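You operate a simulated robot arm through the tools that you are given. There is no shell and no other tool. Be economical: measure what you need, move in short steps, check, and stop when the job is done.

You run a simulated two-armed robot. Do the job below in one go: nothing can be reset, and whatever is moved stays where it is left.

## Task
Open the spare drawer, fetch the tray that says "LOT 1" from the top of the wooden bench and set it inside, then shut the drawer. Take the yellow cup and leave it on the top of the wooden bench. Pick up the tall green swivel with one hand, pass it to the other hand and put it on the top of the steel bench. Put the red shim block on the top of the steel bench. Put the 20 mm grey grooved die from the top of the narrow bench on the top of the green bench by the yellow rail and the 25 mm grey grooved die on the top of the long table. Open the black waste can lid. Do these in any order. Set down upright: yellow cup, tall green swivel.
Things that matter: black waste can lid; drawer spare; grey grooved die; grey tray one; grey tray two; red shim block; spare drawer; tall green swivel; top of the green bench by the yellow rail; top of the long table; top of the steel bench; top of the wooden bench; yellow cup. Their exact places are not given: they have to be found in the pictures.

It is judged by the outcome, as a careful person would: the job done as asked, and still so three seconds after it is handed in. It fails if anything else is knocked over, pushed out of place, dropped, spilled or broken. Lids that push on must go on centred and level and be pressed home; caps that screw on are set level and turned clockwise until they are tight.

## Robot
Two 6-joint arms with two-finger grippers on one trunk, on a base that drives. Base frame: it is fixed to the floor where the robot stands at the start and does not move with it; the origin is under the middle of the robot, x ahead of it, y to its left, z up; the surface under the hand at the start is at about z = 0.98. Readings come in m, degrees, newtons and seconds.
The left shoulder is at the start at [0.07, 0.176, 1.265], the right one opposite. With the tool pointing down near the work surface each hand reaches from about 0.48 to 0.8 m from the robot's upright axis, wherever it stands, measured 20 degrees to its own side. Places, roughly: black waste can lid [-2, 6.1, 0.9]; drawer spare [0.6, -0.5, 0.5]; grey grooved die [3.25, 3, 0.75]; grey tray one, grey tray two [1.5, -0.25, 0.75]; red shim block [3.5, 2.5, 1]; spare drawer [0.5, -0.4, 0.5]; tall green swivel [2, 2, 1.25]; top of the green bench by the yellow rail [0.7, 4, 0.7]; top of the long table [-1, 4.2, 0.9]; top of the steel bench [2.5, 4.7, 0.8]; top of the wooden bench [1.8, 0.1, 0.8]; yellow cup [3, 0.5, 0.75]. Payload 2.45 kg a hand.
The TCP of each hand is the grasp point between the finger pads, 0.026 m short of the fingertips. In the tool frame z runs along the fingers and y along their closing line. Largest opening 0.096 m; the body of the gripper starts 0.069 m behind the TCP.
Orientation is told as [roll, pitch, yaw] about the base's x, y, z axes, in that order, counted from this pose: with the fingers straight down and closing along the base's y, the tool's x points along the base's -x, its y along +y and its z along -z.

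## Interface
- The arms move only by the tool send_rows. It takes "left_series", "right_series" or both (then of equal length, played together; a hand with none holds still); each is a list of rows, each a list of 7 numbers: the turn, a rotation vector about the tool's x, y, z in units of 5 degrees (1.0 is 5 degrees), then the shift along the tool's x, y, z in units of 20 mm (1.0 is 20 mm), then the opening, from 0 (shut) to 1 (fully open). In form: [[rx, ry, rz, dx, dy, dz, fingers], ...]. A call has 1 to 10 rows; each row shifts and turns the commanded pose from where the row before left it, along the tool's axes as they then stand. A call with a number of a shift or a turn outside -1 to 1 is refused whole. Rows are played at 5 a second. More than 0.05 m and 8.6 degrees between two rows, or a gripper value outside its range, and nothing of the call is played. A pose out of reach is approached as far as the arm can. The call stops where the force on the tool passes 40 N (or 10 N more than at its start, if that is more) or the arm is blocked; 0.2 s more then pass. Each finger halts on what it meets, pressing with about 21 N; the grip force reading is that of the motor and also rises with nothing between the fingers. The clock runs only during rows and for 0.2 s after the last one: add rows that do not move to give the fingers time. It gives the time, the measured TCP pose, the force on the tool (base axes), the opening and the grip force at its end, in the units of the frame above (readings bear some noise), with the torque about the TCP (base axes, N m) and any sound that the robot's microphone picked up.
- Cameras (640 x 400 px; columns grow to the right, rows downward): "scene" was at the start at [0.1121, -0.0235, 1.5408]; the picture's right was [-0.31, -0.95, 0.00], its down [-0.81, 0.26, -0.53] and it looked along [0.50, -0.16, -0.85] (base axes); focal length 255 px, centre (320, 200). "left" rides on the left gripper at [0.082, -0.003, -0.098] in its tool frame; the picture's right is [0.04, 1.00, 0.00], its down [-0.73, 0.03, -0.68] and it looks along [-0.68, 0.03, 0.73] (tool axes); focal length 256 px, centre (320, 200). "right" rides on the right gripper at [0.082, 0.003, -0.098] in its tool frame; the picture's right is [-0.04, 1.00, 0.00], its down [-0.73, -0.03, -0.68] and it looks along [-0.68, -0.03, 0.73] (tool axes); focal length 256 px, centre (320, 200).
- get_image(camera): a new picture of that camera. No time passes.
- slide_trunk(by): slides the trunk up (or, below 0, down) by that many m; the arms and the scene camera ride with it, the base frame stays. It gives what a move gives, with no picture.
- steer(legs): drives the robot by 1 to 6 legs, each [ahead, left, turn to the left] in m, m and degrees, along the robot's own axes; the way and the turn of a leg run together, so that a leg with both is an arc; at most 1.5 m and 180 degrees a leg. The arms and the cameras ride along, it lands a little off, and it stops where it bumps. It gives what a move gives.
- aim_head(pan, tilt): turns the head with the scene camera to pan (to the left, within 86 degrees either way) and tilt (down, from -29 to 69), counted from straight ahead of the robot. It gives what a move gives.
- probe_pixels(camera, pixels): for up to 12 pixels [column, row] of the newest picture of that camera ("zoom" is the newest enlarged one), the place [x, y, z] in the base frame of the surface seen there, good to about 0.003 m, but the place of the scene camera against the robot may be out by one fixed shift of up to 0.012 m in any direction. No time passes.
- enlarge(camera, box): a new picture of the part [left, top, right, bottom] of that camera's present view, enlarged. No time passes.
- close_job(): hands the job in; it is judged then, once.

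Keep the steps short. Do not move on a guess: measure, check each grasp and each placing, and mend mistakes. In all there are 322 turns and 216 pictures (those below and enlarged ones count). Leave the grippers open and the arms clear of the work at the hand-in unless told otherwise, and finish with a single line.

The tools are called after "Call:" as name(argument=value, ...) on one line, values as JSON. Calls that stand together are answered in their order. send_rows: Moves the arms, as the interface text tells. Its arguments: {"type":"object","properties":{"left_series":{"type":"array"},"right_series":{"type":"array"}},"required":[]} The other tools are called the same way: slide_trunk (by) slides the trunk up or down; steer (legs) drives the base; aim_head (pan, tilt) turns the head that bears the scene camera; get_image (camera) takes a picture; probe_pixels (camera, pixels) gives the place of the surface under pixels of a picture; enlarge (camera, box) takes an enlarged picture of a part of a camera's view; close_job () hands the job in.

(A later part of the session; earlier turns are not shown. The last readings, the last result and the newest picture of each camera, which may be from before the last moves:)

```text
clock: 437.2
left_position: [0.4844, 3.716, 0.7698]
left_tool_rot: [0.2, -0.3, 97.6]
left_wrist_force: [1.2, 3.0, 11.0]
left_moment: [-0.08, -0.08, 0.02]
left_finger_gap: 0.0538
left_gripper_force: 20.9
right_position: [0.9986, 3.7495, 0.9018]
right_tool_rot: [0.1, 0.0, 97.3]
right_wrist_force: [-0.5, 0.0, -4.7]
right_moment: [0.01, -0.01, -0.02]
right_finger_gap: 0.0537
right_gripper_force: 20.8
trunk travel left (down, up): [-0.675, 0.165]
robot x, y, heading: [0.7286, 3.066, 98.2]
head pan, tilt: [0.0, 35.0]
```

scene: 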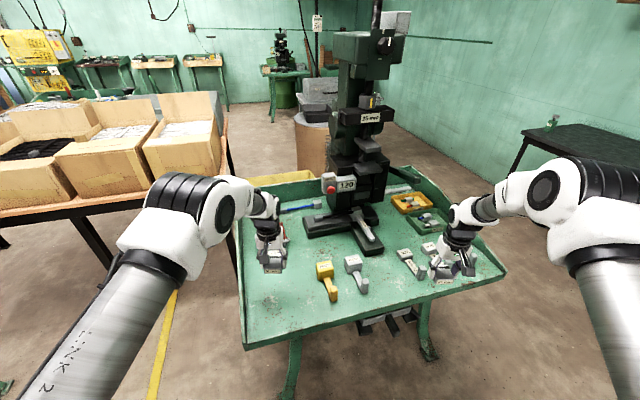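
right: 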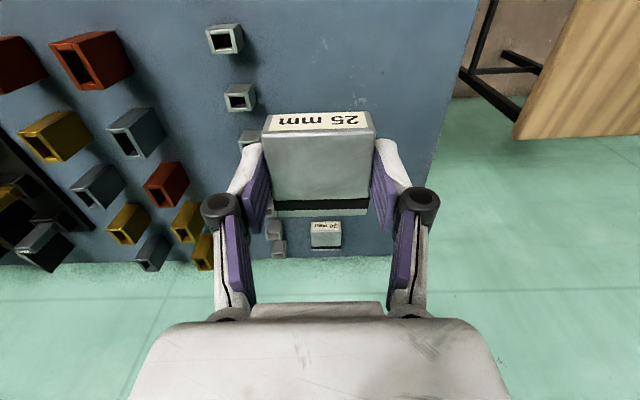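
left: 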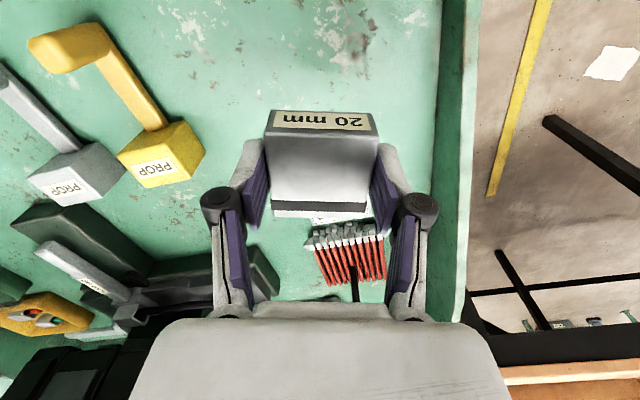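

On the bench. I'll release and rise.

Call:
send_rows(left_series=[[0, 0, 0, 0, 0, 0, 0.65], [0, 0, 0, 0, 0, 0, 0.8], [0, 0, 0, 0, 0, -0.3, 0.8], [0, 0, 0, 0, 0, -1, 0.8], [0, 0, 0, 0, 0, -1, 0.8], [0, 0, 0, 0, 0, -1, 0.8], [0, 0, 0, 0, 0, -1, 0.8], [0, 0, 0, 0, 0, -1, 0.8], [0, 0, 0, 0, 0, -1, 0.8], [0, 0, 0, 0, 0, -1, 0.8]])

Call:
get_image(camera="left")

Call:
slide_trunk(by=0.16)

```text
clock: 439.4
left_position: [0.4854, 3.715, 0.9162]
left_tool_rot: [0.1, -0.2, 97.6]
left_wrist_force: [0.2, 0.6, 0.4]
left_moment: [0.01, 0.01, -0.01]
left_finger_gap: 0.0768
left_gripper_force: 0.0
right_position: [0.9981, 3.7491, 0.9017]
right_tool_rot: [0.0, 0.1, 97.2]
right_wrist_force: [-0.7, -0.3, -4.5]
right_moment: [-0.01, 0.01, -0.02]
right_finger_gap: 0.0538
right_gripper_force: 20.9
trunk travel left (down, up): [-0.675, 0.165]
robot x, y, heading: [0.7208, 3.0674, 98.4]
head pan, tilt: [0.0, 35.0]
```

```text
80 pictures are left
```

left: 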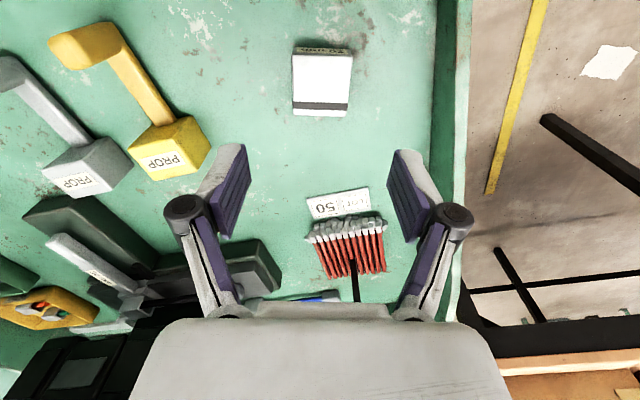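

```text
clock: 441.2
left_position: [0.4861, 3.7165, 1.0761]
left_tool_rot: [0.3, -0.2, 97.6]
left_wrist_force: [-0.4, -0.4, -0.2]
left_moment: [0.02, 0.0, -0.01]
left_finger_gap: 0.0768
left_gripper_force: 0.0
right_position: [0.9982, 3.7503, 1.0598]
right_tool_rot: [0.0, 0.1, 97.3]
right_wrist_force: [-0.6, 1.0, -3.9]
right_moment: [-0.05, -0.02, -0.02]
right_finger_gap: 0.0536
right_gripper_force: 20.7
trunk travel left (down, up): [-0.835, 0.005]
robot x, y, heading: [0.7272, 3.0653, 98.2]
head pan, tilt: [0.0, 35.0]
```

The 20 mm die lies on the green bench. I'll back off 0.45 m and look at the long table with the boxes.

Call:
steer(legs=[[-0.45, 0, 0]])

Call:
aim_head(pan=40, tilt=30)

Call:
get_image(camera="scene")

Call:
probe_pixels(camera="scene", pixels=[[440, 200], [400, 220], [300, 240], [200, 240], [480, 180], [500, 140], [380, 150], [420, 160], [450, 300], [350, 380], [100, 200], [250, 150]])

```text
clock: 443.9
left_position: [0.546, 3.2788, 1.0752]
left_tool_rot: [0.2, -0.1, 98.0]
left_wrist_force: [0.8, 0.3, 0.2]
left_moment: [-0.03, 0.02, 0.0]
left_finger_gap: 0.0769
left_gripper_force: 0.1
right_position: [1.0582, 3.3161, 1.0614]
right_tool_rot: [0.0, 0.2, 97.7]
right_wrist_force: [1.0, 0.1, -4.3]
right_moment: [-0.04, 0.0, 0.0]
right_finger_gap: 0.0535
right_gripper_force: 21.0
trunk travel left (down, up): [-0.835, 0.005]
robot x, y, heading: [0.7906, 2.6292, 98.5]
head pan, tilt: [0.0, 35.0]
```

```text
clock: 444.9
left_position: [0.5468, 3.2781, 1.0766]
left_tool_rot: [0.2, -0.3, 97.9]
left_wrist_force: [0.3, 0.6, -0.1]
left_moment: [-0.03, 0.02, -0.01]
left_finger_gap: 0.077
left_gripper_force: 0.1
right_position: [1.0588, 3.315, 1.0619]
right_tool_rot: [0.0, 0.1, 97.6]
right_wrist_force: [0.0, 0.8, -3.9]
right_moment: [-0.03, -0.02, -0.01]
right_finger_gap: 0.0538
right_gripper_force: 21.0
trunk travel left (down, up): [-0.835, 0.005]
robot x, y, heading: [0.7906, 2.6302, 98.7]
head pan, tilt: [40.0, 30.0]
```

```text
79 pictures are left
```

scene: 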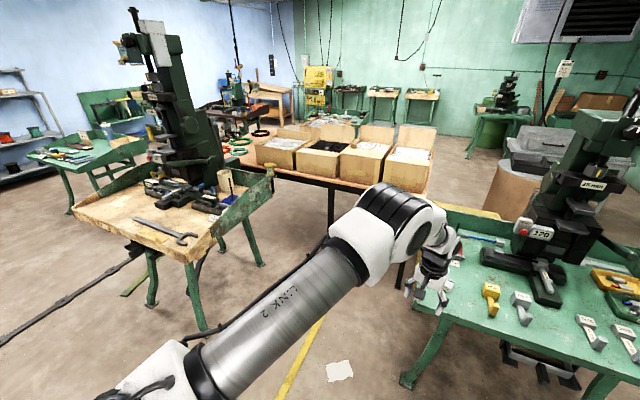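

```text
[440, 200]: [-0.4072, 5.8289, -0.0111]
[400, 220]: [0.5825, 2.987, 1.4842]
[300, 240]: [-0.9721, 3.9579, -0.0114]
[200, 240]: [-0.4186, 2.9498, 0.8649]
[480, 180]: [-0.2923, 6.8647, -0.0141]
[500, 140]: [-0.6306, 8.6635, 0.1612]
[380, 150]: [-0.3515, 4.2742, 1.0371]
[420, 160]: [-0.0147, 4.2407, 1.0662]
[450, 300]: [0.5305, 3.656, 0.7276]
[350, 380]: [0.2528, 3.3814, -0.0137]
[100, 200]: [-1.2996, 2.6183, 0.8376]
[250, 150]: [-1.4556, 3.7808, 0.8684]
```

Call:
enlarge(camera="scene", box=[210, 100, 450, 220])

Call:
probe_pixels(camera="zoom", pixels=[[100, 175], [70, 120], [180, 180], [350, 230], [150, 100], [340, 215], [440, 225], [585, 140], [160, 205], [20, 170], [240, 205], [130, 150]])

```text
2.67 times, centred on (330, 160) of scene
```

zoom: 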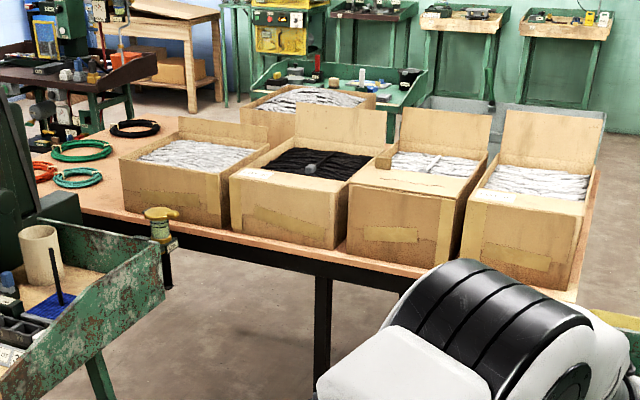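

```text
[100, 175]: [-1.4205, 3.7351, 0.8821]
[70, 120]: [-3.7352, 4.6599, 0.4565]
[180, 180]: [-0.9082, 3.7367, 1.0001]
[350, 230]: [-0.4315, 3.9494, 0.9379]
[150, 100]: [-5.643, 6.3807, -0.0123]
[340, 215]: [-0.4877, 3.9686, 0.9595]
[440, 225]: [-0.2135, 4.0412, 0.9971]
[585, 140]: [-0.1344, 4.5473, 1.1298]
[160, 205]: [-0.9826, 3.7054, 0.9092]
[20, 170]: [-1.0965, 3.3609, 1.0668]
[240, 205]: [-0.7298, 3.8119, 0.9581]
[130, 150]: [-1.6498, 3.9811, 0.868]
```

Call:
enlarge(camera="scene", box=[240, 160, 440, 220])

Call:
probe_pixels(camera="zoom", pixels=[[185, 85], [185, 95], [250, 95], [250, 108], [320, 118], [345, 125], [345, 130], [430, 145], [520, 160], [535, 150], [548, 130], [130, 80]])

```text
3.20 times, centred on (340, 190) of scene
```

zoom: 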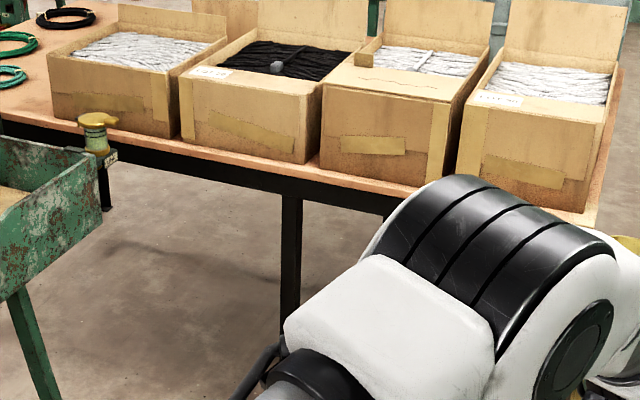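

```text
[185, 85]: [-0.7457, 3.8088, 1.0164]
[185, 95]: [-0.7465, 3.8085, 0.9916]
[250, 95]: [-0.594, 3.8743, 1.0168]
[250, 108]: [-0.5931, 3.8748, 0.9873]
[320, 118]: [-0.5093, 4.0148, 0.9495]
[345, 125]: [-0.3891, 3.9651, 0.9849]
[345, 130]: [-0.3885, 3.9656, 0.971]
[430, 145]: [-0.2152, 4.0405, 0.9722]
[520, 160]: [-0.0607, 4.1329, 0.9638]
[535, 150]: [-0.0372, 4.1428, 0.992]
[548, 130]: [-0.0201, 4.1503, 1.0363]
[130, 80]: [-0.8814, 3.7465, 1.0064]
```

Call:
probe_pixels(camera="zoom", pixels=[[150, 134], [180, 141], [180, 146], [250, 158], [250, 163], [310, 168], [310, 174], [345, 176], [420, 188], [15, 110], [30, 120], [590, 212]])

```text
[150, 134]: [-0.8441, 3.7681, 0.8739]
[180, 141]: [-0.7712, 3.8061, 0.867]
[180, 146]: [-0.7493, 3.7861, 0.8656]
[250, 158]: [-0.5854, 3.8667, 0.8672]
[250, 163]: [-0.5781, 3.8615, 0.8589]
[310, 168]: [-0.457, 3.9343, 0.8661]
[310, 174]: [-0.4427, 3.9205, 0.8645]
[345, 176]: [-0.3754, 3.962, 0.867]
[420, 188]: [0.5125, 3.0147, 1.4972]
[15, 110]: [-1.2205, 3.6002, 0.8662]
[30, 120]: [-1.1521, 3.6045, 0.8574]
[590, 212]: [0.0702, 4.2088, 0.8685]
```

The strip in front of the boxes is only 2 cm. I'll look at the table's right end from the aisle by the yellow rail.

Call:
steer(legs=[[0, 0.6, 0], [0.3, 0, 10]])

Call:
aim_head(pan=0, tilt=30)

Call:
get_image(camera="scene")

```text
clock: 450.0
left_position: [-0.2405, 3.4079, 1.078]
left_tool_rot: [0.3, -0.4, 109.0]
left_wrist_force: [-0.4, -1.0, -0.4]
left_moment: [0.0, -0.02, -0.01]
left_finger_gap: 0.0768
left_gripper_force: 0.1
right_position: [0.2557, 3.5425, 1.0632]
right_tool_rot: [0.0, -0.1, 108.6]
right_wrist_force: [0.3, 0.7, -4.2]
right_moment: [-0.01, 0.01, 0.01]
right_finger_gap: 0.054
right_gripper_force: 21.2
trunk travel left (down, up): [-0.835, 0.005]
robot x, y, heading: [0.1206, 2.8194, 109.6]
head pan, tilt: [40.0, 30.0]
```

```text
clock: 451.0
left_position: [-0.2408, 3.4095, 1.0765]
left_tool_rot: [0.2, -0.3, 109.0]
left_wrist_force: [0.4, 0.8, 0.6]
left_moment: [0.01, 0.01, 0.02]
left_finger_gap: 0.0769
left_gripper_force: 0.0
right_position: [0.2534, 3.5437, 1.0617]
right_tool_rot: [0.0, 0.1, 108.6]
right_wrist_force: [0.3, -0.3, -3.0]
right_moment: [-0.02, -0.07, 0.01]
right_finger_gap: 0.0539
right_gripper_force: 21.0
trunk travel left (down, up): [-0.835, 0.005]
robot x, y, heading: [0.118, 2.8205, 109.3]
head pan, tilt: [0.0, 30.0]
```

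```text
76 pictures are left
```

scene: 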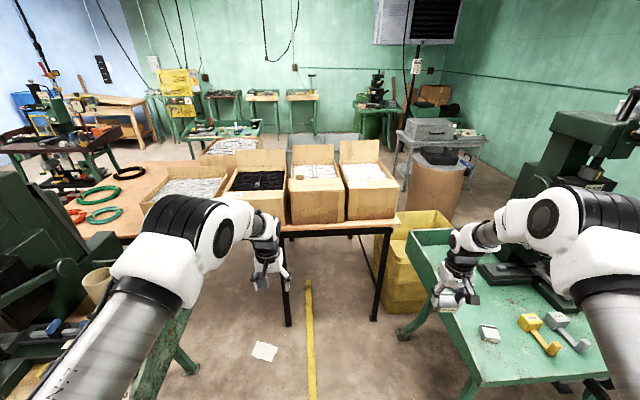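

Call:
probe_pixels(camera="scene", pixels=[[140, 230], [130, 212], [150, 190], [112, 232], [120, 240], [190, 312], [180, 370], [290, 225], [396, 222], [398, 212], [95, 192], [60, 250]])

Call:
enlarge(camera="scene", box=[60, 130, 260, 255])

```text
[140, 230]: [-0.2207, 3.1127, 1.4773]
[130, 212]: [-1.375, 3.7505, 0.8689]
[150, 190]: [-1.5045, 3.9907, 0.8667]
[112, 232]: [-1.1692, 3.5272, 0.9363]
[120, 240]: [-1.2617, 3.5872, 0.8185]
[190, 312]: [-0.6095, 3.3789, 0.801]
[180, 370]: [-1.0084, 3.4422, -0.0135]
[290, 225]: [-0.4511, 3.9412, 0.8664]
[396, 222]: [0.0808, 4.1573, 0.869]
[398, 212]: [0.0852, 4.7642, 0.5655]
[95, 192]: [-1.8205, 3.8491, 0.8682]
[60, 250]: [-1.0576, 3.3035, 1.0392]
```

```text
3.20 times, centred on (160, 192) of scene
```

zoom: 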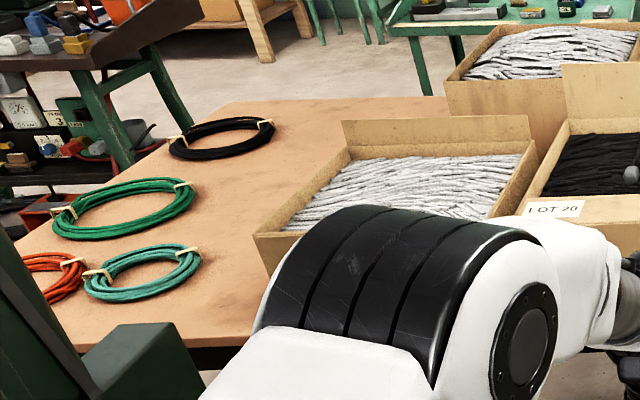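

Call:
probe_pixels(camera="zoom", pixels=[[225, 105], [330, 110], [300, 150], [230, 200], [225, 260], [20, 240], [100, 165], [420, 30], [360, 20], [260, 20], [500, 90], [100, 60]])

Call:
probe_pixels(camera="scene", pixels=[[195, 130], [262, 128], [435, 200], [400, 150], [450, 165], [380, 115], [185, 85], [340, 145], [420, 260], [415, 210], [330, 135]])

```text
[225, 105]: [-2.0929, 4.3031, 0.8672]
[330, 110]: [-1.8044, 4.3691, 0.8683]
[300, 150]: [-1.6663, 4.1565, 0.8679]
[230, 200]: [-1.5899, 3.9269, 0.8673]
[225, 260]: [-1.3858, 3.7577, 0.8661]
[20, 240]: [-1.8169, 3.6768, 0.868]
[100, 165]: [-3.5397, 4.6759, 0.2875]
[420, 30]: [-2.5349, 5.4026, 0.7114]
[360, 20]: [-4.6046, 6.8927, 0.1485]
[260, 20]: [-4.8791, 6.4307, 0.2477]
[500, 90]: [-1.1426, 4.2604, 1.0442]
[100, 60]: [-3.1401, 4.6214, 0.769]
```

```text
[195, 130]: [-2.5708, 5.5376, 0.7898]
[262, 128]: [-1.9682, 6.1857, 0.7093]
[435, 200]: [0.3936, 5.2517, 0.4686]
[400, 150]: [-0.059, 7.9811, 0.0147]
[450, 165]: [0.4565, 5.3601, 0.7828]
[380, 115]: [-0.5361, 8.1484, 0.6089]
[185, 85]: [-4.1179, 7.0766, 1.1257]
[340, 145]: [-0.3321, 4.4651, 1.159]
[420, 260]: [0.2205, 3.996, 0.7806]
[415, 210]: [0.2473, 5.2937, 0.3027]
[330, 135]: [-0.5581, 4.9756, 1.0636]
```

The table's free surface (left part) can only be reached from the north side, where the waste can is too. I'll drive the eastern way around: back to the gap, then north.

Call:
steer(legs=[[-0.258, -0.526, 0], [0, 0, -67.5], [1.2, 0, 0], [0, 0, 55]])

Call:
aim_head(pan=0, tilt=20)

Call:
get_image(camera="scene")

```text
clock: 465.3
left_position: [1.3447, 4.1971, 1.0766]
left_tool_rot: [0.3, -0.2, 96.9]
left_wrist_force: [-0.1, 0.5, 0.1]
left_moment: [0.01, 0.0, 0.05]
left_finger_gap: 0.0766
left_gripper_force: 0.1
right_position: [1.8584, 4.226, 1.0619]
right_tool_rot: [0.1, 0.0, 96.5]
right_wrist_force: [0.0, 0.5, -4.7]
right_moment: [-0.02, -0.01, 0.02]
right_finger_gap: 0.0538
right_gripper_force: 21.0
trunk travel left (down, up): [-0.835, 0.005]
robot x, y, heading: [1.5774, 3.5425, 97.7]
head pan, tilt: [0.0, 30.0]
```

```text
clock: 466.0
left_position: [1.3462, 4.1969, 1.0759]
left_tool_rot: [0.2, -0.2, 96.9]
left_wrist_force: [-0.3, 0.1, -0.1]
left_moment: [0.01, 0.0, -0.01]
left_finger_gap: 0.0768
left_gripper_force: 0.0
right_position: [1.8574, 4.2245, 1.0611]
right_tool_rot: [0.0, 0.0, 96.5]
right_wrist_force: [0.0, 0.9, -4.0]
right_moment: [-0.07, 0.01, 0.0]
right_finger_gap: 0.0535
right_gripper_force: 21.0
trunk travel left (down, up): [-0.835, 0.005]
robot x, y, heading: [1.5775, 3.5435, 97.8]
head pan, tilt: [0.0, 20.0]
```

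```text
74 pictures are left
```

scene: 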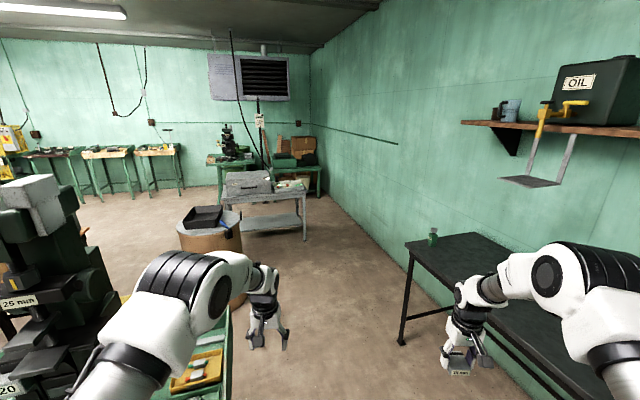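

Call:
probe_pixels(camera="scene", pixels=[[235, 290], [180, 240], [240, 240], [205, 210], [305, 238], [228, 205], [265, 235], [130, 220], [120, 300], [222, 310], [150, 195], [300, 190]])

```text
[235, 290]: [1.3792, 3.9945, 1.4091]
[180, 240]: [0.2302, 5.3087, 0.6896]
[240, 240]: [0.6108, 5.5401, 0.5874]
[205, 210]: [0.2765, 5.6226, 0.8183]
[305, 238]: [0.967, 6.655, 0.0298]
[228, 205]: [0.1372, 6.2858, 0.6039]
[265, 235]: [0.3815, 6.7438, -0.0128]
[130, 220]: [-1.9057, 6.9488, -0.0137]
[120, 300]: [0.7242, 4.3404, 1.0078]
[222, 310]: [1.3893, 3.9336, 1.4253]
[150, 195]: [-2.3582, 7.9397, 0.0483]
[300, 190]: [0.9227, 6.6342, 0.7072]
```

The way north passes between the barrel and the grey cart. I drive up carefully, keeping left of the drip tray.

Call:
steer(legs=[[0.1, -0.15, 0], [0.55, 0.14, 4], [0.75, 0.12, 0]])

Call:
aim_head(pan=25, tilt=35)

Call:
get_image(camera="scene")

```text
clock: 474.1
left_position: [0.9623, 5.5317, 1.0769]
left_tool_rot: [0.2, -0.2, 100.1]
left_wrist_force: [0.3, 0.1, 0.3]
left_moment: [-0.02, -0.01, 0.02]
left_finger_gap: 0.077
left_gripper_force: 0.1
right_position: [1.4717, 5.5888, 1.0608]
right_tool_rot: [0.0, 0.1, 99.7]
right_wrist_force: [0.4, -0.5, -4.3]
right_moment: [-0.01, 0.01, -0.01]
right_finger_gap: 0.054
right_gripper_force: 21.3
trunk travel left (down, up): [-0.835, 0.005]
robot x, y, heading: [1.2285, 4.8975, 100.9]
head pan, tilt: [0.0, 20.0]
```

```text
clock: 475.0
left_position: [0.9614, 5.5328, 1.0769]
left_tool_rot: [0.2, -0.1, 100.1]
left_wrist_force: [0.1, -0.3, 0.5]
left_moment: [0.02, -0.03, 0.0]
left_finger_gap: 0.0768
left_gripper_force: 0.0
right_position: [1.4707, 5.5902, 1.0616]
right_tool_rot: [0.0, 0.2, 99.7]
right_wrist_force: [-0.8, 0.4, -3.9]
right_moment: [-0.01, -0.02, -0.01]
right_finger_gap: 0.0538
right_gripper_force: 21.3
trunk travel left (down, up): [-0.835, 0.005]
robot x, y, heading: [1.2247, 4.8921, 100.6]
head pan, tilt: [25.0, 35.0]
```

```text
73 pictures are left
```

scene: 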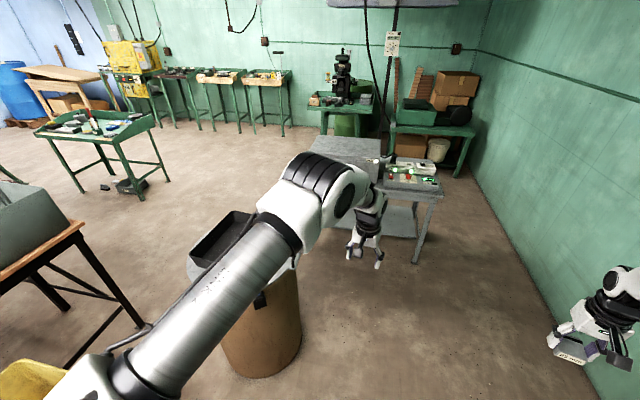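

Call:
probe_pixels(camera="scene", pixels=[[300, 330], [300, 300], [260, 370], [417, 262], [384, 210], [325, 180], [315, 150], [430, 200], [190, 265], [240, 215], [130, 187], [60, 330]])

Call:
enlarge(camera="scene", box=[0, 60, 240, 220])

```text
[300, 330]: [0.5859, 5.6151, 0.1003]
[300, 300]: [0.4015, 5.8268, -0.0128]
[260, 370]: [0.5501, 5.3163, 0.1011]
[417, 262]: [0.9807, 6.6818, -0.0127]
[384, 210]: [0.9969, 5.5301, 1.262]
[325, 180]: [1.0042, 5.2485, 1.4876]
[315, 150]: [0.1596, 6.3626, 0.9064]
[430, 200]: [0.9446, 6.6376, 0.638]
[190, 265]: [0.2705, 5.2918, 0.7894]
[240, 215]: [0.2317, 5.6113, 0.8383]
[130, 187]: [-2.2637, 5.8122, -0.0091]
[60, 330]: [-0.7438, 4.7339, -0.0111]
```

```text
2.50 times, centred on (120, 140) of scene
```

zoom: 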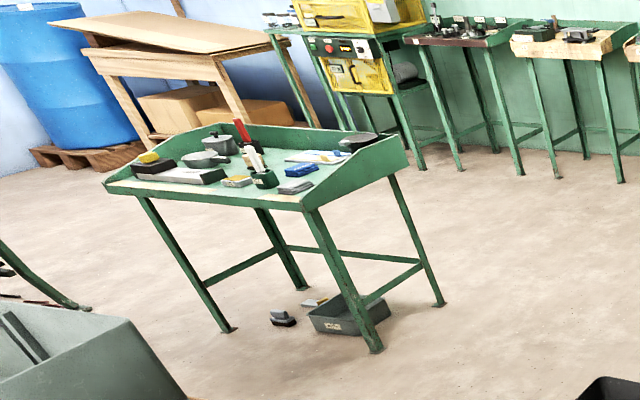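

The black lidded can stands on the far green bench (right end). I'll raise both hands 0.1 m and go around through the gap between barrel and cart.

Call:
send_rows(left_series=[[0, 0, 0, 0.5, 0, -1, 0.8], [0, 0, 0, 0.5, 0, -1, 0.8], [0, 0, 0, 0.5, 0, -1, 0.8], [0, 0, 0, 0.5, 0, -1, 0.8], [0, 0, 0, 0.5, 0, -1, 0.8]], right_series=[[0, 0, 0, 0.5, 0, -1, 0.3], [0, 0, 0, 0.5, 0, -1, 0.3], [0, 0, 0, 0.5, 0, -1, 0.3], [0, 0, 0, 0.5, 0, -1, 0.3], [0, 0, 0, 0.5, 0, -1, 0.3]])

Call:
steer(legs=[[1.44, -0.15, 0], [0, 0, 102]])

Call:
aim_head(pan=0, tilt=45)

Call:
get_image(camera="scene")

```text
clock: 476.2
left_position: [0.9728, 5.4797, 1.1775]
left_tool_rot: [0.1, -0.3, 100.1]
left_wrist_force: [0.1, -0.2, 0.0]
left_moment: [0.03, 0.0, -0.02]
left_finger_gap: 0.0767
left_gripper_force: 0.1
right_position: [1.4807, 5.538, 1.1632]
right_tool_rot: [0.0, 0.0, 99.7]
right_wrist_force: [-0.5, -0.7, -4.3]
right_moment: [-0.02, 0.01, 0.02]
right_finger_gap: 0.0538
right_gripper_force: 20.4
trunk travel left (down, up): [-0.835, 0.005]
robot x, y, heading: [1.2233, 4.8896, 100.9]
head pan, tilt: [25.0, 35.0]
```

```text
clock: 487.6
left_position: [0.5812, 5.9805, 1.1768]
left_tool_rot: [0.2, -0.2, -159.4]
left_wrist_force: [-0.8, 1.0, -0.2]
left_moment: [-0.01, -0.03, 0.03]
left_finger_gap: 0.0766
left_gripper_force: 0.1
right_position: [0.4293, 6.4701, 1.1603]
right_tool_rot: [0.0, 0.0, -159.7]
right_wrist_force: [0.3, -0.6, -4.7]
right_moment: [0.02, -0.04, 0.02]
right_finger_gap: 0.0539
right_gripper_force: 21.1
trunk travel left (down, up): [-0.835, 0.005]
robot x, y, heading: [1.1131, 6.3372, -158.7]
head pan, tilt: [25.0, 35.0]
```

```text
clock: 488.5
left_position: [0.5804, 5.9798, 1.177]
left_tool_rot: [0.2, -0.2, -159.4]
left_wrist_force: [0.5, -0.1, -0.1]
left_moment: [0.0, 0.01, -0.01]
left_finger_gap: 0.077
left_gripper_force: 0.0
right_position: [0.4291, 6.4697, 1.1613]
right_tool_rot: [0.0, 0.1, -159.7]
right_wrist_force: [0.0, -0.3, -4.7]
right_moment: [0.02, 0.01, -0.01]
right_finger_gap: 0.0539
right_gripper_force: 21.0
trunk travel left (down, up): [-0.835, 0.005]
robot x, y, heading: [1.112, 6.3364, -159.0]
head pan, tilt: [0.0, 45.0]
```

```text
71 pictures are left
```

scene: 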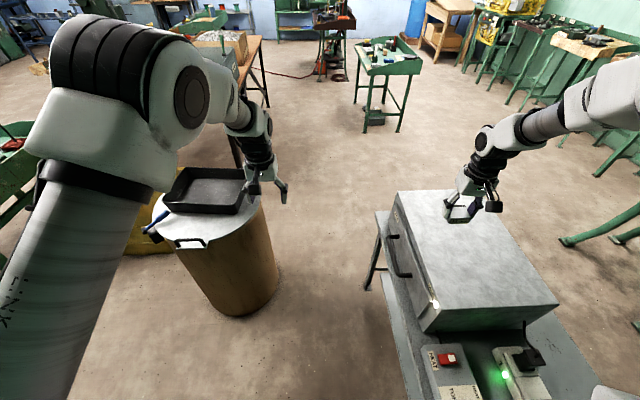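

Call:
probe_pixels(camera="scene", pixels=[[274, 260], [276, 290], [260, 215], [383, 260], [395, 330], [408, 390], [377, 215], [370, 285], [388, 225]])

```text
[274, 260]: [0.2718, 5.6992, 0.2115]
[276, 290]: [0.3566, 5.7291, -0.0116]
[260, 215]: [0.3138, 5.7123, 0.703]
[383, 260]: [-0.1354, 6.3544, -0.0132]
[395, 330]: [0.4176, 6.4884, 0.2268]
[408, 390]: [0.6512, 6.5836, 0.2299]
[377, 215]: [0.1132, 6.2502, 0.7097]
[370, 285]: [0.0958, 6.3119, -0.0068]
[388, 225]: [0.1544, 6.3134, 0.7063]
```

Gap 0.574 m; my base is an octagon of half-width 0.257, and I'm on the centre line. I'll go straight through in two legs.

Call:
steer(legs=[[0.4, 0, 1]])

```text
clock: 491.1
left_position: [0.2004, 5.8127, 1.178]
left_tool_rot: [0.2, -0.4, -158.1]
left_wrist_force: [-0.6, -0.2, 0.4]
left_moment: [-0.02, -0.02, -0.02]
left_finger_gap: 0.0768
left_gripper_force: 0.0
right_position: [0.0387, 6.2969, 1.1613]
right_tool_rot: [0.1, 0.1, -158.4]
right_wrist_force: [0.7, -0.6, -4.5]
right_moment: [0.01, -0.01, 0.03]
right_finger_gap: 0.0536
right_gripper_force: 21.0
trunk travel left (down, up): [-0.835, 0.005]
robot x, y, heading: [0.7261, 6.1802, -157.4]
head pan, tilt: [0.0, 45.0]
```

Call:
steer(legs=[[1.1, -0.015, 0]])

Call:
aim_head(pan=0, tilt=30)

Call:
get_image(camera="scene")

```text
clock: 496.6
left_position: [-0.7803, 5.3883, 1.1777]
left_tool_rot: [0.1, -0.3, -156.4]
left_wrist_force: [0.3, -0.4, -0.4]
left_moment: [0.01, -0.01, -0.02]
left_finger_gap: 0.0768
left_gripper_force: 0.0
right_position: [-0.955, 5.8681, 1.1614]
right_tool_rot: [0.0, 0.1, -156.8]
right_wrist_force: [0.5, -0.5, -4.0]
right_moment: [0.02, -0.02, -0.01]
right_finger_gap: 0.0535
right_gripper_force: 21.4
trunk travel left (down, up): [-0.835, 0.005]
robot x, y, heading: [-0.2663, 5.7724, -155.6]
head pan, tilt: [0.0, 45.0]
```

```text
clock: 497.4
left_position: [-0.7806, 5.387, 1.177]
left_tool_rot: [0.2, -0.2, -156.5]
left_wrist_force: [0.1, 0.0, 0.2]
left_moment: [-0.02, 0.0, 0.02]
left_finger_gap: 0.0768
left_gripper_force: 0.1
right_position: [-0.9572, 5.8677, 1.1615]
right_tool_rot: [0.0, 0.1, -156.8]
right_wrist_force: [-0.4, 0.1, -5.1]
right_moment: [0.0, 0.0, 0.02]
right_finger_gap: 0.054
right_gripper_force: 21.3
trunk travel left (down, up): [-0.835, 0.005]
robot x, y, heading: [-0.2684, 5.773, -156.1]
head pan, tilt: [0.0, 30.0]
```

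```text
70 pictures are left
```

scene: 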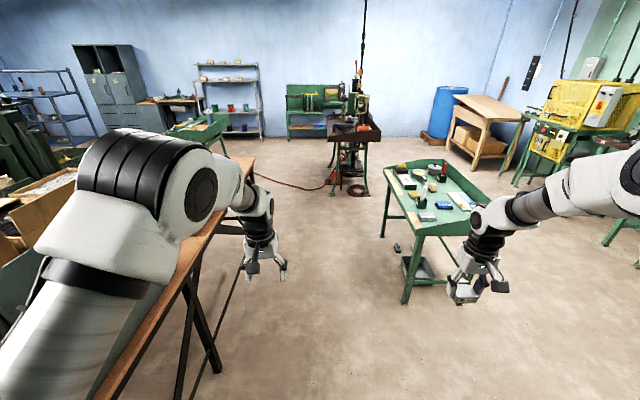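

Through the gap. Now I look left at the long table's north side.

Call:
aim_head(pan=50, tilt=40)

Call:
get_image(camera="scene")

```text
clock: 498.6
left_position: [-0.7811, 5.3875, 1.177]
left_tool_rot: [0.2, -0.2, -156.5]
left_wrist_force: [0.0, -0.4, 0.0]
left_moment: [0.0, 0.04, -0.04]
left_finger_gap: 0.0768
left_gripper_force: 0.0
right_position: [-0.9573, 5.8694, 1.1613]
right_tool_rot: [0.0, 0.1, -156.8]
right_wrist_force: [0.2, -0.3, -4.3]
right_moment: [0.01, -0.03, 0.03]
right_finger_gap: 0.054
right_gripper_force: 21.0
trunk travel left (down, up): [-0.835, 0.005]
robot x, y, heading: [-0.2711, 5.775, -155.6]
head pan, tilt: [50.0, 40.0]
```

```text
69 pictures are left
```

scene: 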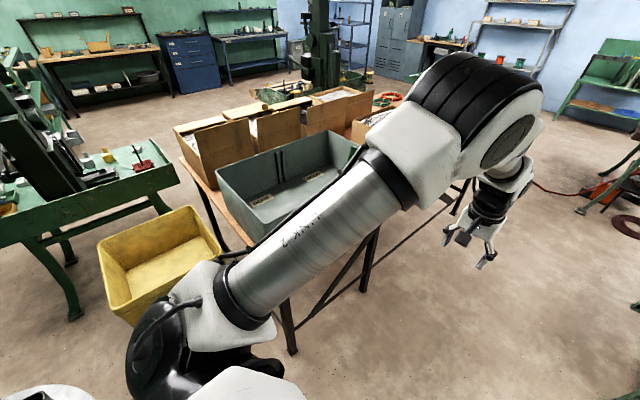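

A clear stretch runs along the table's north side. I'll drive ahead 1.4 m and turn to face the table.

Call:
steer(legs=[[1.4, 0, 0], [0, 0, 89]])

Call:
aim_head(pan=-10, tilt=45)

Call:
get_image(camera="scene")

```text
clock: 509.2
left_position: [-1.1345, 4.6757, 1.1764]
left_tool_rot: [0.2, -0.2, -66.4]
left_wrist_force: [-0.8, -0.2, 0.2]
left_moment: [-0.01, -0.01, 0.02]
left_finger_gap: 0.0769
left_gripper_force: 0.0
right_position: [-1.6139, 4.5013, 1.1619]
right_tool_rot: [0.1, 0.0, -67.0]
right_wrist_force: [0.0, 0.0, -5.3]
right_moment: [0.05, 0.03, 0.03]
right_finger_gap: 0.0539
right_gripper_force: 21.6
trunk travel left (down, up): [-0.835, 0.005]
robot x, y, heading: [-1.5182, 5.1868, -66.1]
head pan, tilt: [50.0, 40.0]
```

```text
clock: 510.5
left_position: [-1.1326, 4.675, 1.1771]
left_tool_rot: [0.3, -0.3, -66.5]
left_wrist_force: [0.7, -0.1, 0.8]
left_moment: [-0.02, 0.0, -0.01]
left_finger_gap: 0.077
left_gripper_force: 0.1
right_position: [-1.613, 4.5005, 1.1627]
right_tool_rot: [0.0, 0.0, -66.9]
right_wrist_force: [0.3, 0.3, -4.2]
right_moment: [0.04, 0.0, 0.01]
right_finger_gap: 0.0538
right_gripper_force: 21.1
trunk travel left (down, up): [-0.835, 0.005]
robot x, y, heading: [-1.518, 5.1908, -66.1]
head pan, tilt: [-10.0, 45.0]
```

```text
68 pictures are left
```

scene: 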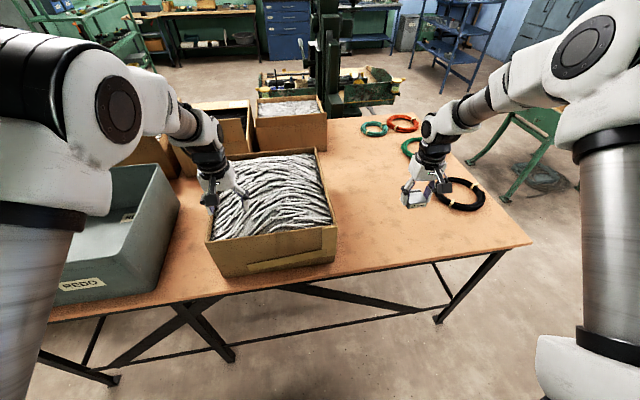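

A large free area on the table (around (380,240)). I'll probe it.

Call:
probe_pixels(camera="scene", pixels=[[380, 240], [400, 225], [375, 215], [440, 190], [338, 250], [520, 240], [390, 270]])

```text
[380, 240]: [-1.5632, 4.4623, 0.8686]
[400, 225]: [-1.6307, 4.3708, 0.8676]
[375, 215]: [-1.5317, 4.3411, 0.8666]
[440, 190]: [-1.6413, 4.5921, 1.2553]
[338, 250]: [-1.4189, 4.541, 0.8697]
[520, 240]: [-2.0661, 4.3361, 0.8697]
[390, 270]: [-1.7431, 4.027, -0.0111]
```

I'll move ahead 0.15 m, then lower the right hand only.

Call:
steer(legs=[[0.15, 0, 0]])

Call:
send_rows(right_series=[[0, 0, 0, 0, 0, 1, 0.3], [0, 0, 0, 0, 0, 1, 0.3], [0, 0, 0, 0, 0, 1, 0.3], [0, 0, 0, 0, 0, 1, 0.3], [0, 0, 0, 0, 0, 1, 0.3], [0, 0, 0, 0, 0, 1, 0.3], [0, 0, 0, 0, 0, 1, 0.3], [0, 0, 0, 0, 0, 1, 0.3], [0, 0, 0, 0, 0, 1, 0.3], [0, 0, 0, 0, 0, 1, 0.3]])

Call:
get_image(camera="right")

```text
clock: 511.9
left_position: [-1.0705, 4.5434, 1.1783]
left_tool_rot: [0.2, -0.3, -66.3]
left_wrist_force: [0.5, 0.3, -0.1]
left_moment: [-0.02, -0.03, -0.02]
left_finger_gap: 0.0769
left_gripper_force: 0.1
right_position: [-1.5503, 4.3659, 1.1622]
right_tool_rot: [0.0, 0.0, -66.7]
right_wrist_force: [0.3, 0.3, -3.1]
right_moment: [0.0, -0.01, 0.0]
right_finger_gap: 0.054
right_gripper_force: 21.0
trunk travel left (down, up): [-0.835, 0.005]
robot x, y, heading: [-1.4531, 5.0506, -65.9]
head pan, tilt: [-10.0, 45.0]
```

```text
clock: 514.1
left_position: [-1.0705, 4.5409, 1.1783]
left_tool_rot: [0.2, -0.2, -66.4]
left_wrist_force: [-0.2, 0.6, 0.1]
left_moment: [0.01, -0.01, 0.0]
left_finger_gap: 0.0767
left_gripper_force: 0.1
right_position: [-1.5517, 4.3618, 0.9606]
right_tool_rot: [0.0, 0.1, -66.7]
right_wrist_force: [-0.1, -0.1, -4.6]
right_moment: [0.03, 0.0, 0.0]
right_finger_gap: 0.0538
right_gripper_force: 21.0
trunk travel left (down, up): [-0.835, 0.005]
robot x, y, heading: [-1.4592, 5.049, -65.8]
head pan, tilt: [-10.0, 45.0]
```

```text
67 pictures are left
```

right: 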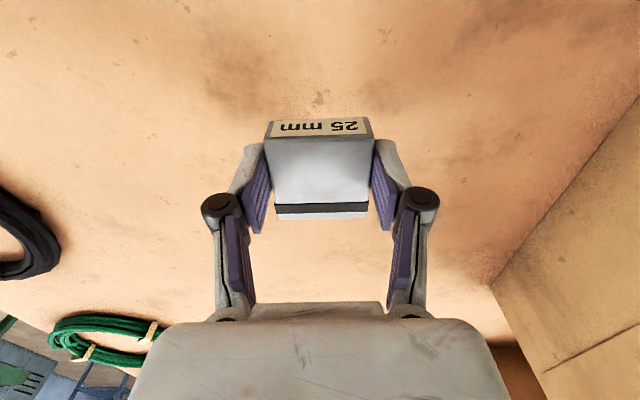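

Call:
send_rows(right_series=[[0, 0, 0, 0, 0, 0.8, 0.3], [0, 0, 0, 0, 0, 0.6, 0.3], [0, 0, 0, 0, 0, 0.4, 0.3], [0, 0, 0, 0, 0, 0.2, 0.3], [0, 0, 0, 0, 0, 0.2, 0.3], [0, 0, 0, 0, 0, 0.15, 0.3], [0, 0, 0, 0, 0, 0, 0.3]])

Call:
send_rows(right_series=[[0, 0, 0, 0, 0, 0.15, 0.3], [0, 0, 0, 0, 0, 0.15, 0.3], [0, 0, 0, 0, 0, 0, 0.3]])

```text
clock: 515.7
left_position: [-1.0694, 4.5418, 1.176]
left_tool_rot: [0.2, -0.2, -66.2]
left_wrist_force: [-0.9, -0.5, 0.0]
left_moment: [0.01, 0.03, 0.01]
left_finger_gap: 0.077
left_gripper_force: 0.1
right_position: [-1.551, 4.3653, 0.9156]
right_tool_rot: [0.0, 0.1, -66.7]
right_wrist_force: [0.7, 0.6, -4.5]
right_moment: [0.02, 0.01, -0.01]
right_finger_gap: 0.0536
right_gripper_force: 20.8
trunk travel left (down, up): [-0.835, 0.005]
robot x, y, heading: [-1.454, 5.0513, -65.4]
head pan, tilt: [-10.0, 45.0]
```

```text
clock: 516.5
left_position: [-1.071, 4.5427, 1.1778]
left_tool_rot: [0.2, -0.3, -66.3]
left_wrist_force: [0.3, 0.4, 0.2]
left_moment: [-0.02, 0.03, 0.0]
left_finger_gap: 0.0767
left_gripper_force: 0.0
right_position: [-1.55, 4.3627, 0.9101]
right_tool_rot: [0.0, 0.0, -66.7]
right_wrist_force: [-5.3, -2.6, 10.9]
right_moment: [-0.08, 0.15, -0.04]
right_finger_gap: 0.0539
right_gripper_force: 20.8
trunk travel left (down, up): [-0.835, 0.005]
robot x, y, heading: [-1.4538, 5.0532, -65.8]
head pan, tilt: [-10.0, 45.0]
```

The die rests on the table. I release, rise, and check.

Call:
send_rows(right_series=[[0, 0, 0, 0, 0, 0, 0.65], [0, 0, 0, 0, 0, 0, 0.8], [0, 0, 0, 0, 0, -0.3, 0.8], [0, 0, 0, 0, 0, -1, 0.8], [0, 0, 0, 0, 0, -1, 0.8], [0, 0, 0, 0, 0, -1, 0.8], [0, 0, 0, 0, 0, -1, 0.8], [0, 0, 0, 0, 0, -1, 0.8], [0, 0, 0, 0, 0, -1, 0.8], [0, 0, 0, 0, 0, -1, 0.8]])

Call:
get_image(camera="right")

Call:
send_rows(right_series=[[0, 0, 0, 0, 0, -1, 1], [0, 0, 0, 0, 0, -1, 1], [0, 0, 0, 0, 0, -1, 1], [0, 0, 0, 0, 0, -1, 1], [0, 0, 0, 0, 0, -1, 1]])

```text
clock: 518.7
left_position: [-1.069, 4.5415, 1.1772]
left_tool_rot: [0.2, -0.2, -66.2]
left_wrist_force: [-0.2, 0.4, 0.4]
left_moment: [-0.01, -0.02, 0.0]
left_finger_gap: 0.0769
left_gripper_force: 0.0
right_position: [-1.5483, 4.3634, 1.0526]
right_tool_rot: [-0.1, 0.1, -66.7]
right_wrist_force: [-0.9, -0.3, 0.8]
right_moment: [-0.03, 0.01, -0.01]
right_finger_gap: 0.0765
right_gripper_force: 0.1
trunk travel left (down, up): [-0.835, 0.005]
robot x, y, heading: [-1.4529, 5.0523, -65.7]
head pan, tilt: [-10.0, 45.0]
```

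```text
66 pictures are left
```

right: 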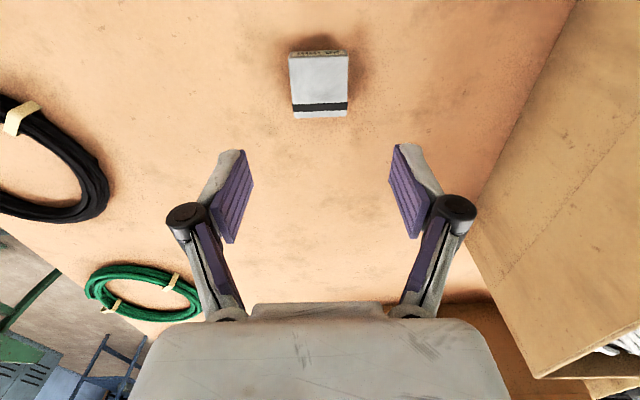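

```text
clock: 519.9
left_position: [-1.0696, 4.5418, 1.1767]
left_tool_rot: [0.1, -0.3, -66.3]
left_wrist_force: [1.1, 0.4, 0.3]
left_moment: [-0.02, -0.01, 0.01]
left_finger_gap: 0.0766
left_gripper_force: 0.0
right_position: [-1.5493, 4.3649, 1.1565]
right_tool_rot: [-0.1, 0.1, -66.7]
right_wrist_force: [0.2, -0.1, 0.2]
right_moment: [-0.02, -0.01, -0.01]
right_finger_gap: 0.096
right_gripper_force: 0.1
trunk travel left (down, up): [-0.835, 0.005]
robot x, y, heading: [-1.456, 5.0519, -65.9]
head pan, tilt: [-10.0, 45.0]
```

25 mm die is placed. I'll back off and turn toward the bench with the can.

Call:
steer(legs=[[-0.15, 0, 0], [0, 0, -120]])

Call:
aim_head(pan=-20, tilt=35)

Call:
get_image(camera="scene")

```text
clock: 526.3
left_position: [-2.1549, 5.1171, 1.1771]
left_tool_rot: [0.2, -0.2, 173.1]
left_wrist_force: [-0.9, 0.1, -0.1]
left_moment: [-0.01, 0.0, -0.03]
left_finger_gap: 0.0767
left_gripper_force: 0.1
right_position: [-2.0641, 5.6209, 1.1542]
right_tool_rot: [0.0, 0.1, 172.7]
right_wrist_force: [0.3, -0.2, 0.3]
right_moment: [0.0, -0.01, -0.02]
right_finger_gap: 0.096
right_gripper_force: 0.0
trunk travel left (down, up): [-0.835, 0.005]
robot x, y, heading: [-1.5185, 5.192, 173.8]
head pan, tilt: [-10.0, 45.0]
```

```text
clock: 527.0
left_position: [-2.1538, 5.1167, 1.1776]
left_tool_rot: [0.2, -0.3, 173.1]
left_wrist_force: [-0.2, -0.1, 0.4]
left_moment: [0.01, -0.03, 0.0]
left_finger_gap: 0.0769
left_gripper_force: 0.0
right_position: [-2.066, 5.6215, 1.1546]
right_tool_rot: [0.0, 0.2, 172.7]
right_wrist_force: [0.2, -0.2, -0.1]
right_moment: [0.01, 0.0, -0.02]
right_finger_gap: 0.096
right_gripper_force: 0.0
trunk travel left (down, up): [-0.835, 0.005]
robot x, y, heading: [-1.5187, 5.1898, 173.6]
head pan, tilt: [-20.0, 35.0]
```

```text
65 pictures are left
```

scene: 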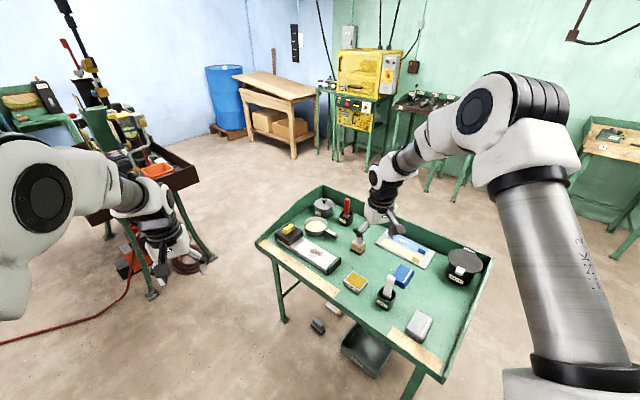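

Call:
enlarge(camera="scene", box=[420, 225, 510, 300])

Call:
enlarge(camera="scene", box=[260, 180, 500, 375])

Call:
probe_pixels(camera="scene", pixels=[[463, 262], [455, 275], [465, 251], [478, 262], [448, 260], [463, 283], [432, 362], [262, 240], [480, 275], [415, 260]])

```text
5.33 times, centred on (465, 262) of scene
```

zoom: 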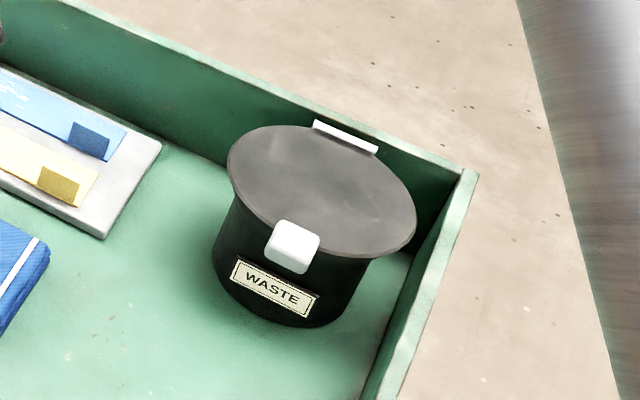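

```text
2.05 times, centred on (380, 278) of scene
```

zoom: 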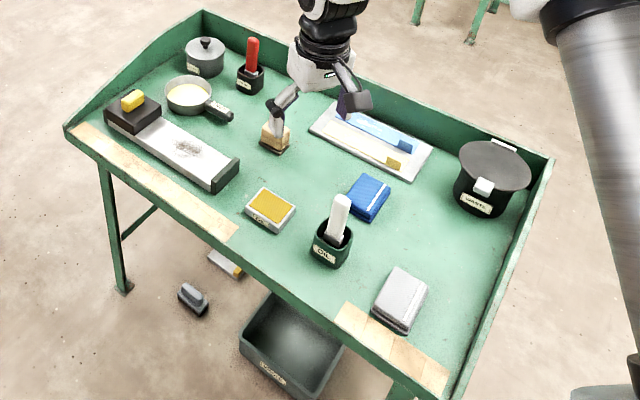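

```text
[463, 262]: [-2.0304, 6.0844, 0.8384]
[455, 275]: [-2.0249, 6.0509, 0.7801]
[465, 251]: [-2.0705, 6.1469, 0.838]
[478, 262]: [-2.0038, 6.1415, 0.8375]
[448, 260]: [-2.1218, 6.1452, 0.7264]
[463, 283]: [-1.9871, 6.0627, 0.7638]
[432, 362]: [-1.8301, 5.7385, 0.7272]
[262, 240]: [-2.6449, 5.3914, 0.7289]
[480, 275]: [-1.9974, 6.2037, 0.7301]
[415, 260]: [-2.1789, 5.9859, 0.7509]
```

The WASTE can has a hinged lid with a white lift tab in front and the hinge at the back. I'll stand in front of it with the left hand toward it.

Call:
steer(legs=[[0.03, -0.3, 0], [0, 0, -60]])

Call:
aim_head(pan=20, tilt=45)

Call:
get_image(camera="scene")

Call:
get_image(camera="left")

```text
clock: 531.8
left_position: [-1.8947, 6.0169, 1.1771]
left_tool_rot: [0.2, -0.1, 112.7]
left_wrist_force: [0.1, 0.4, 0.2]
left_moment: [-0.02, -0.03, -0.01]
left_finger_gap: 0.077
left_gripper_force: 0.1
right_position: [-1.4125, 6.1874, 1.1561]
right_tool_rot: [-0.1, 0.1, 112.3]
right_wrist_force: [0.2, 0.6, 0.3]
right_moment: [0.02, -0.02, -0.01]
right_finger_gap: 0.0959
right_gripper_force: 0.1
trunk travel left (down, up): [-0.835, 0.005]
robot x, y, heading: [-1.5144, 5.4971, 113.3]
head pan, tilt: [-20.0, 35.0]
```

```text
clock: 532.8
left_position: [-1.8942, 6.0165, 1.1772]
left_tool_rot: [0.3, -0.3, 112.6]
left_wrist_force: [0.8, 0.3, -0.1]
left_moment: [0.02, 0.0, 0.01]
left_finger_gap: 0.0767
left_gripper_force: 0.1
right_position: [-1.412, 6.1872, 1.1543]
right_tool_rot: [0.0, 0.1, 112.2]
right_wrist_force: [-0.1, -0.7, 0.6]
right_moment: [0.02, 0.04, 0.01]
right_finger_gap: 0.0961
right_gripper_force: 0.0
trunk travel left (down, up): [-0.835, 0.005]
robot x, y, heading: [-1.5162, 5.4992, 113.3]
head pan, tilt: [20.0, 45.0]
```

```text
62 pictures are left
```

scene: 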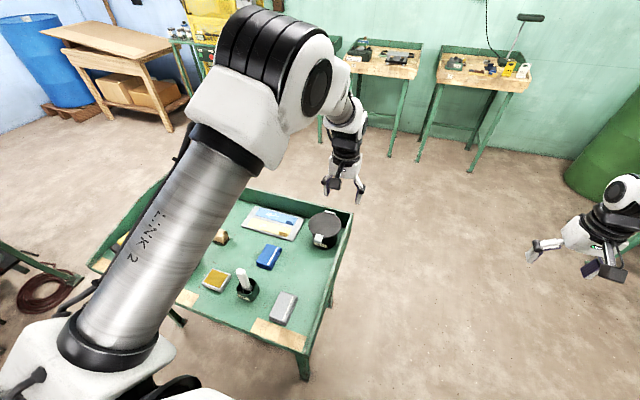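

```text
61 pictures are left
```

left: 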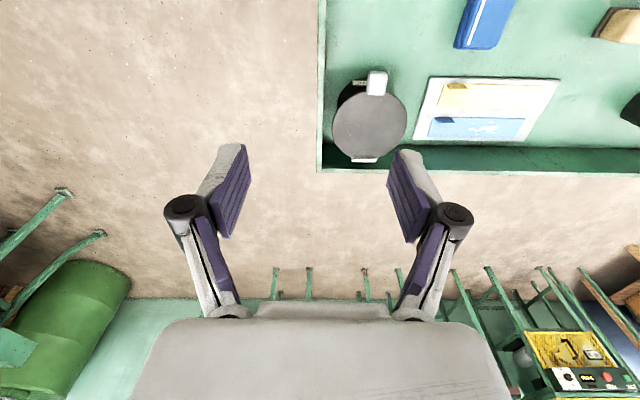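

Call:
enlarge(camera="left", box=[310, 55, 430, 180])

Call:
probe_pixels(camera="left", pixels=[[377, 76], [377, 83], [376, 92], [369, 83], [386, 83], [364, 160], [369, 125], [333, 125], [405, 125], [352, 160], [376, 160], [360, 90]])

```text
3.20 times, centred on (370, 118) of left
```

zoom: 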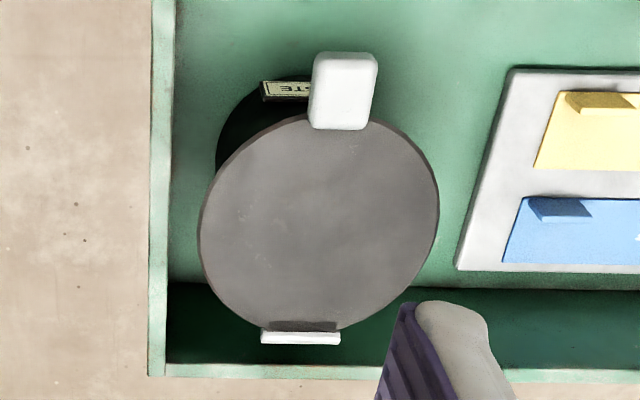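

```text
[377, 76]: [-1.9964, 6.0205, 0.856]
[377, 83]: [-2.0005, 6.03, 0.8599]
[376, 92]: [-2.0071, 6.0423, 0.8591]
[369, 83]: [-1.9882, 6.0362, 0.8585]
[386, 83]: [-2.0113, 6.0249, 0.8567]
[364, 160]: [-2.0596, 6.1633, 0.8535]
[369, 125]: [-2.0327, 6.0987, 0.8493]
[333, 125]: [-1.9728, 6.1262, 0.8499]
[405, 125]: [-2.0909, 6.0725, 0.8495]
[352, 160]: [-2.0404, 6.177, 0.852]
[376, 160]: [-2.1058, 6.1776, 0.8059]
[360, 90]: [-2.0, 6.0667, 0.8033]
```

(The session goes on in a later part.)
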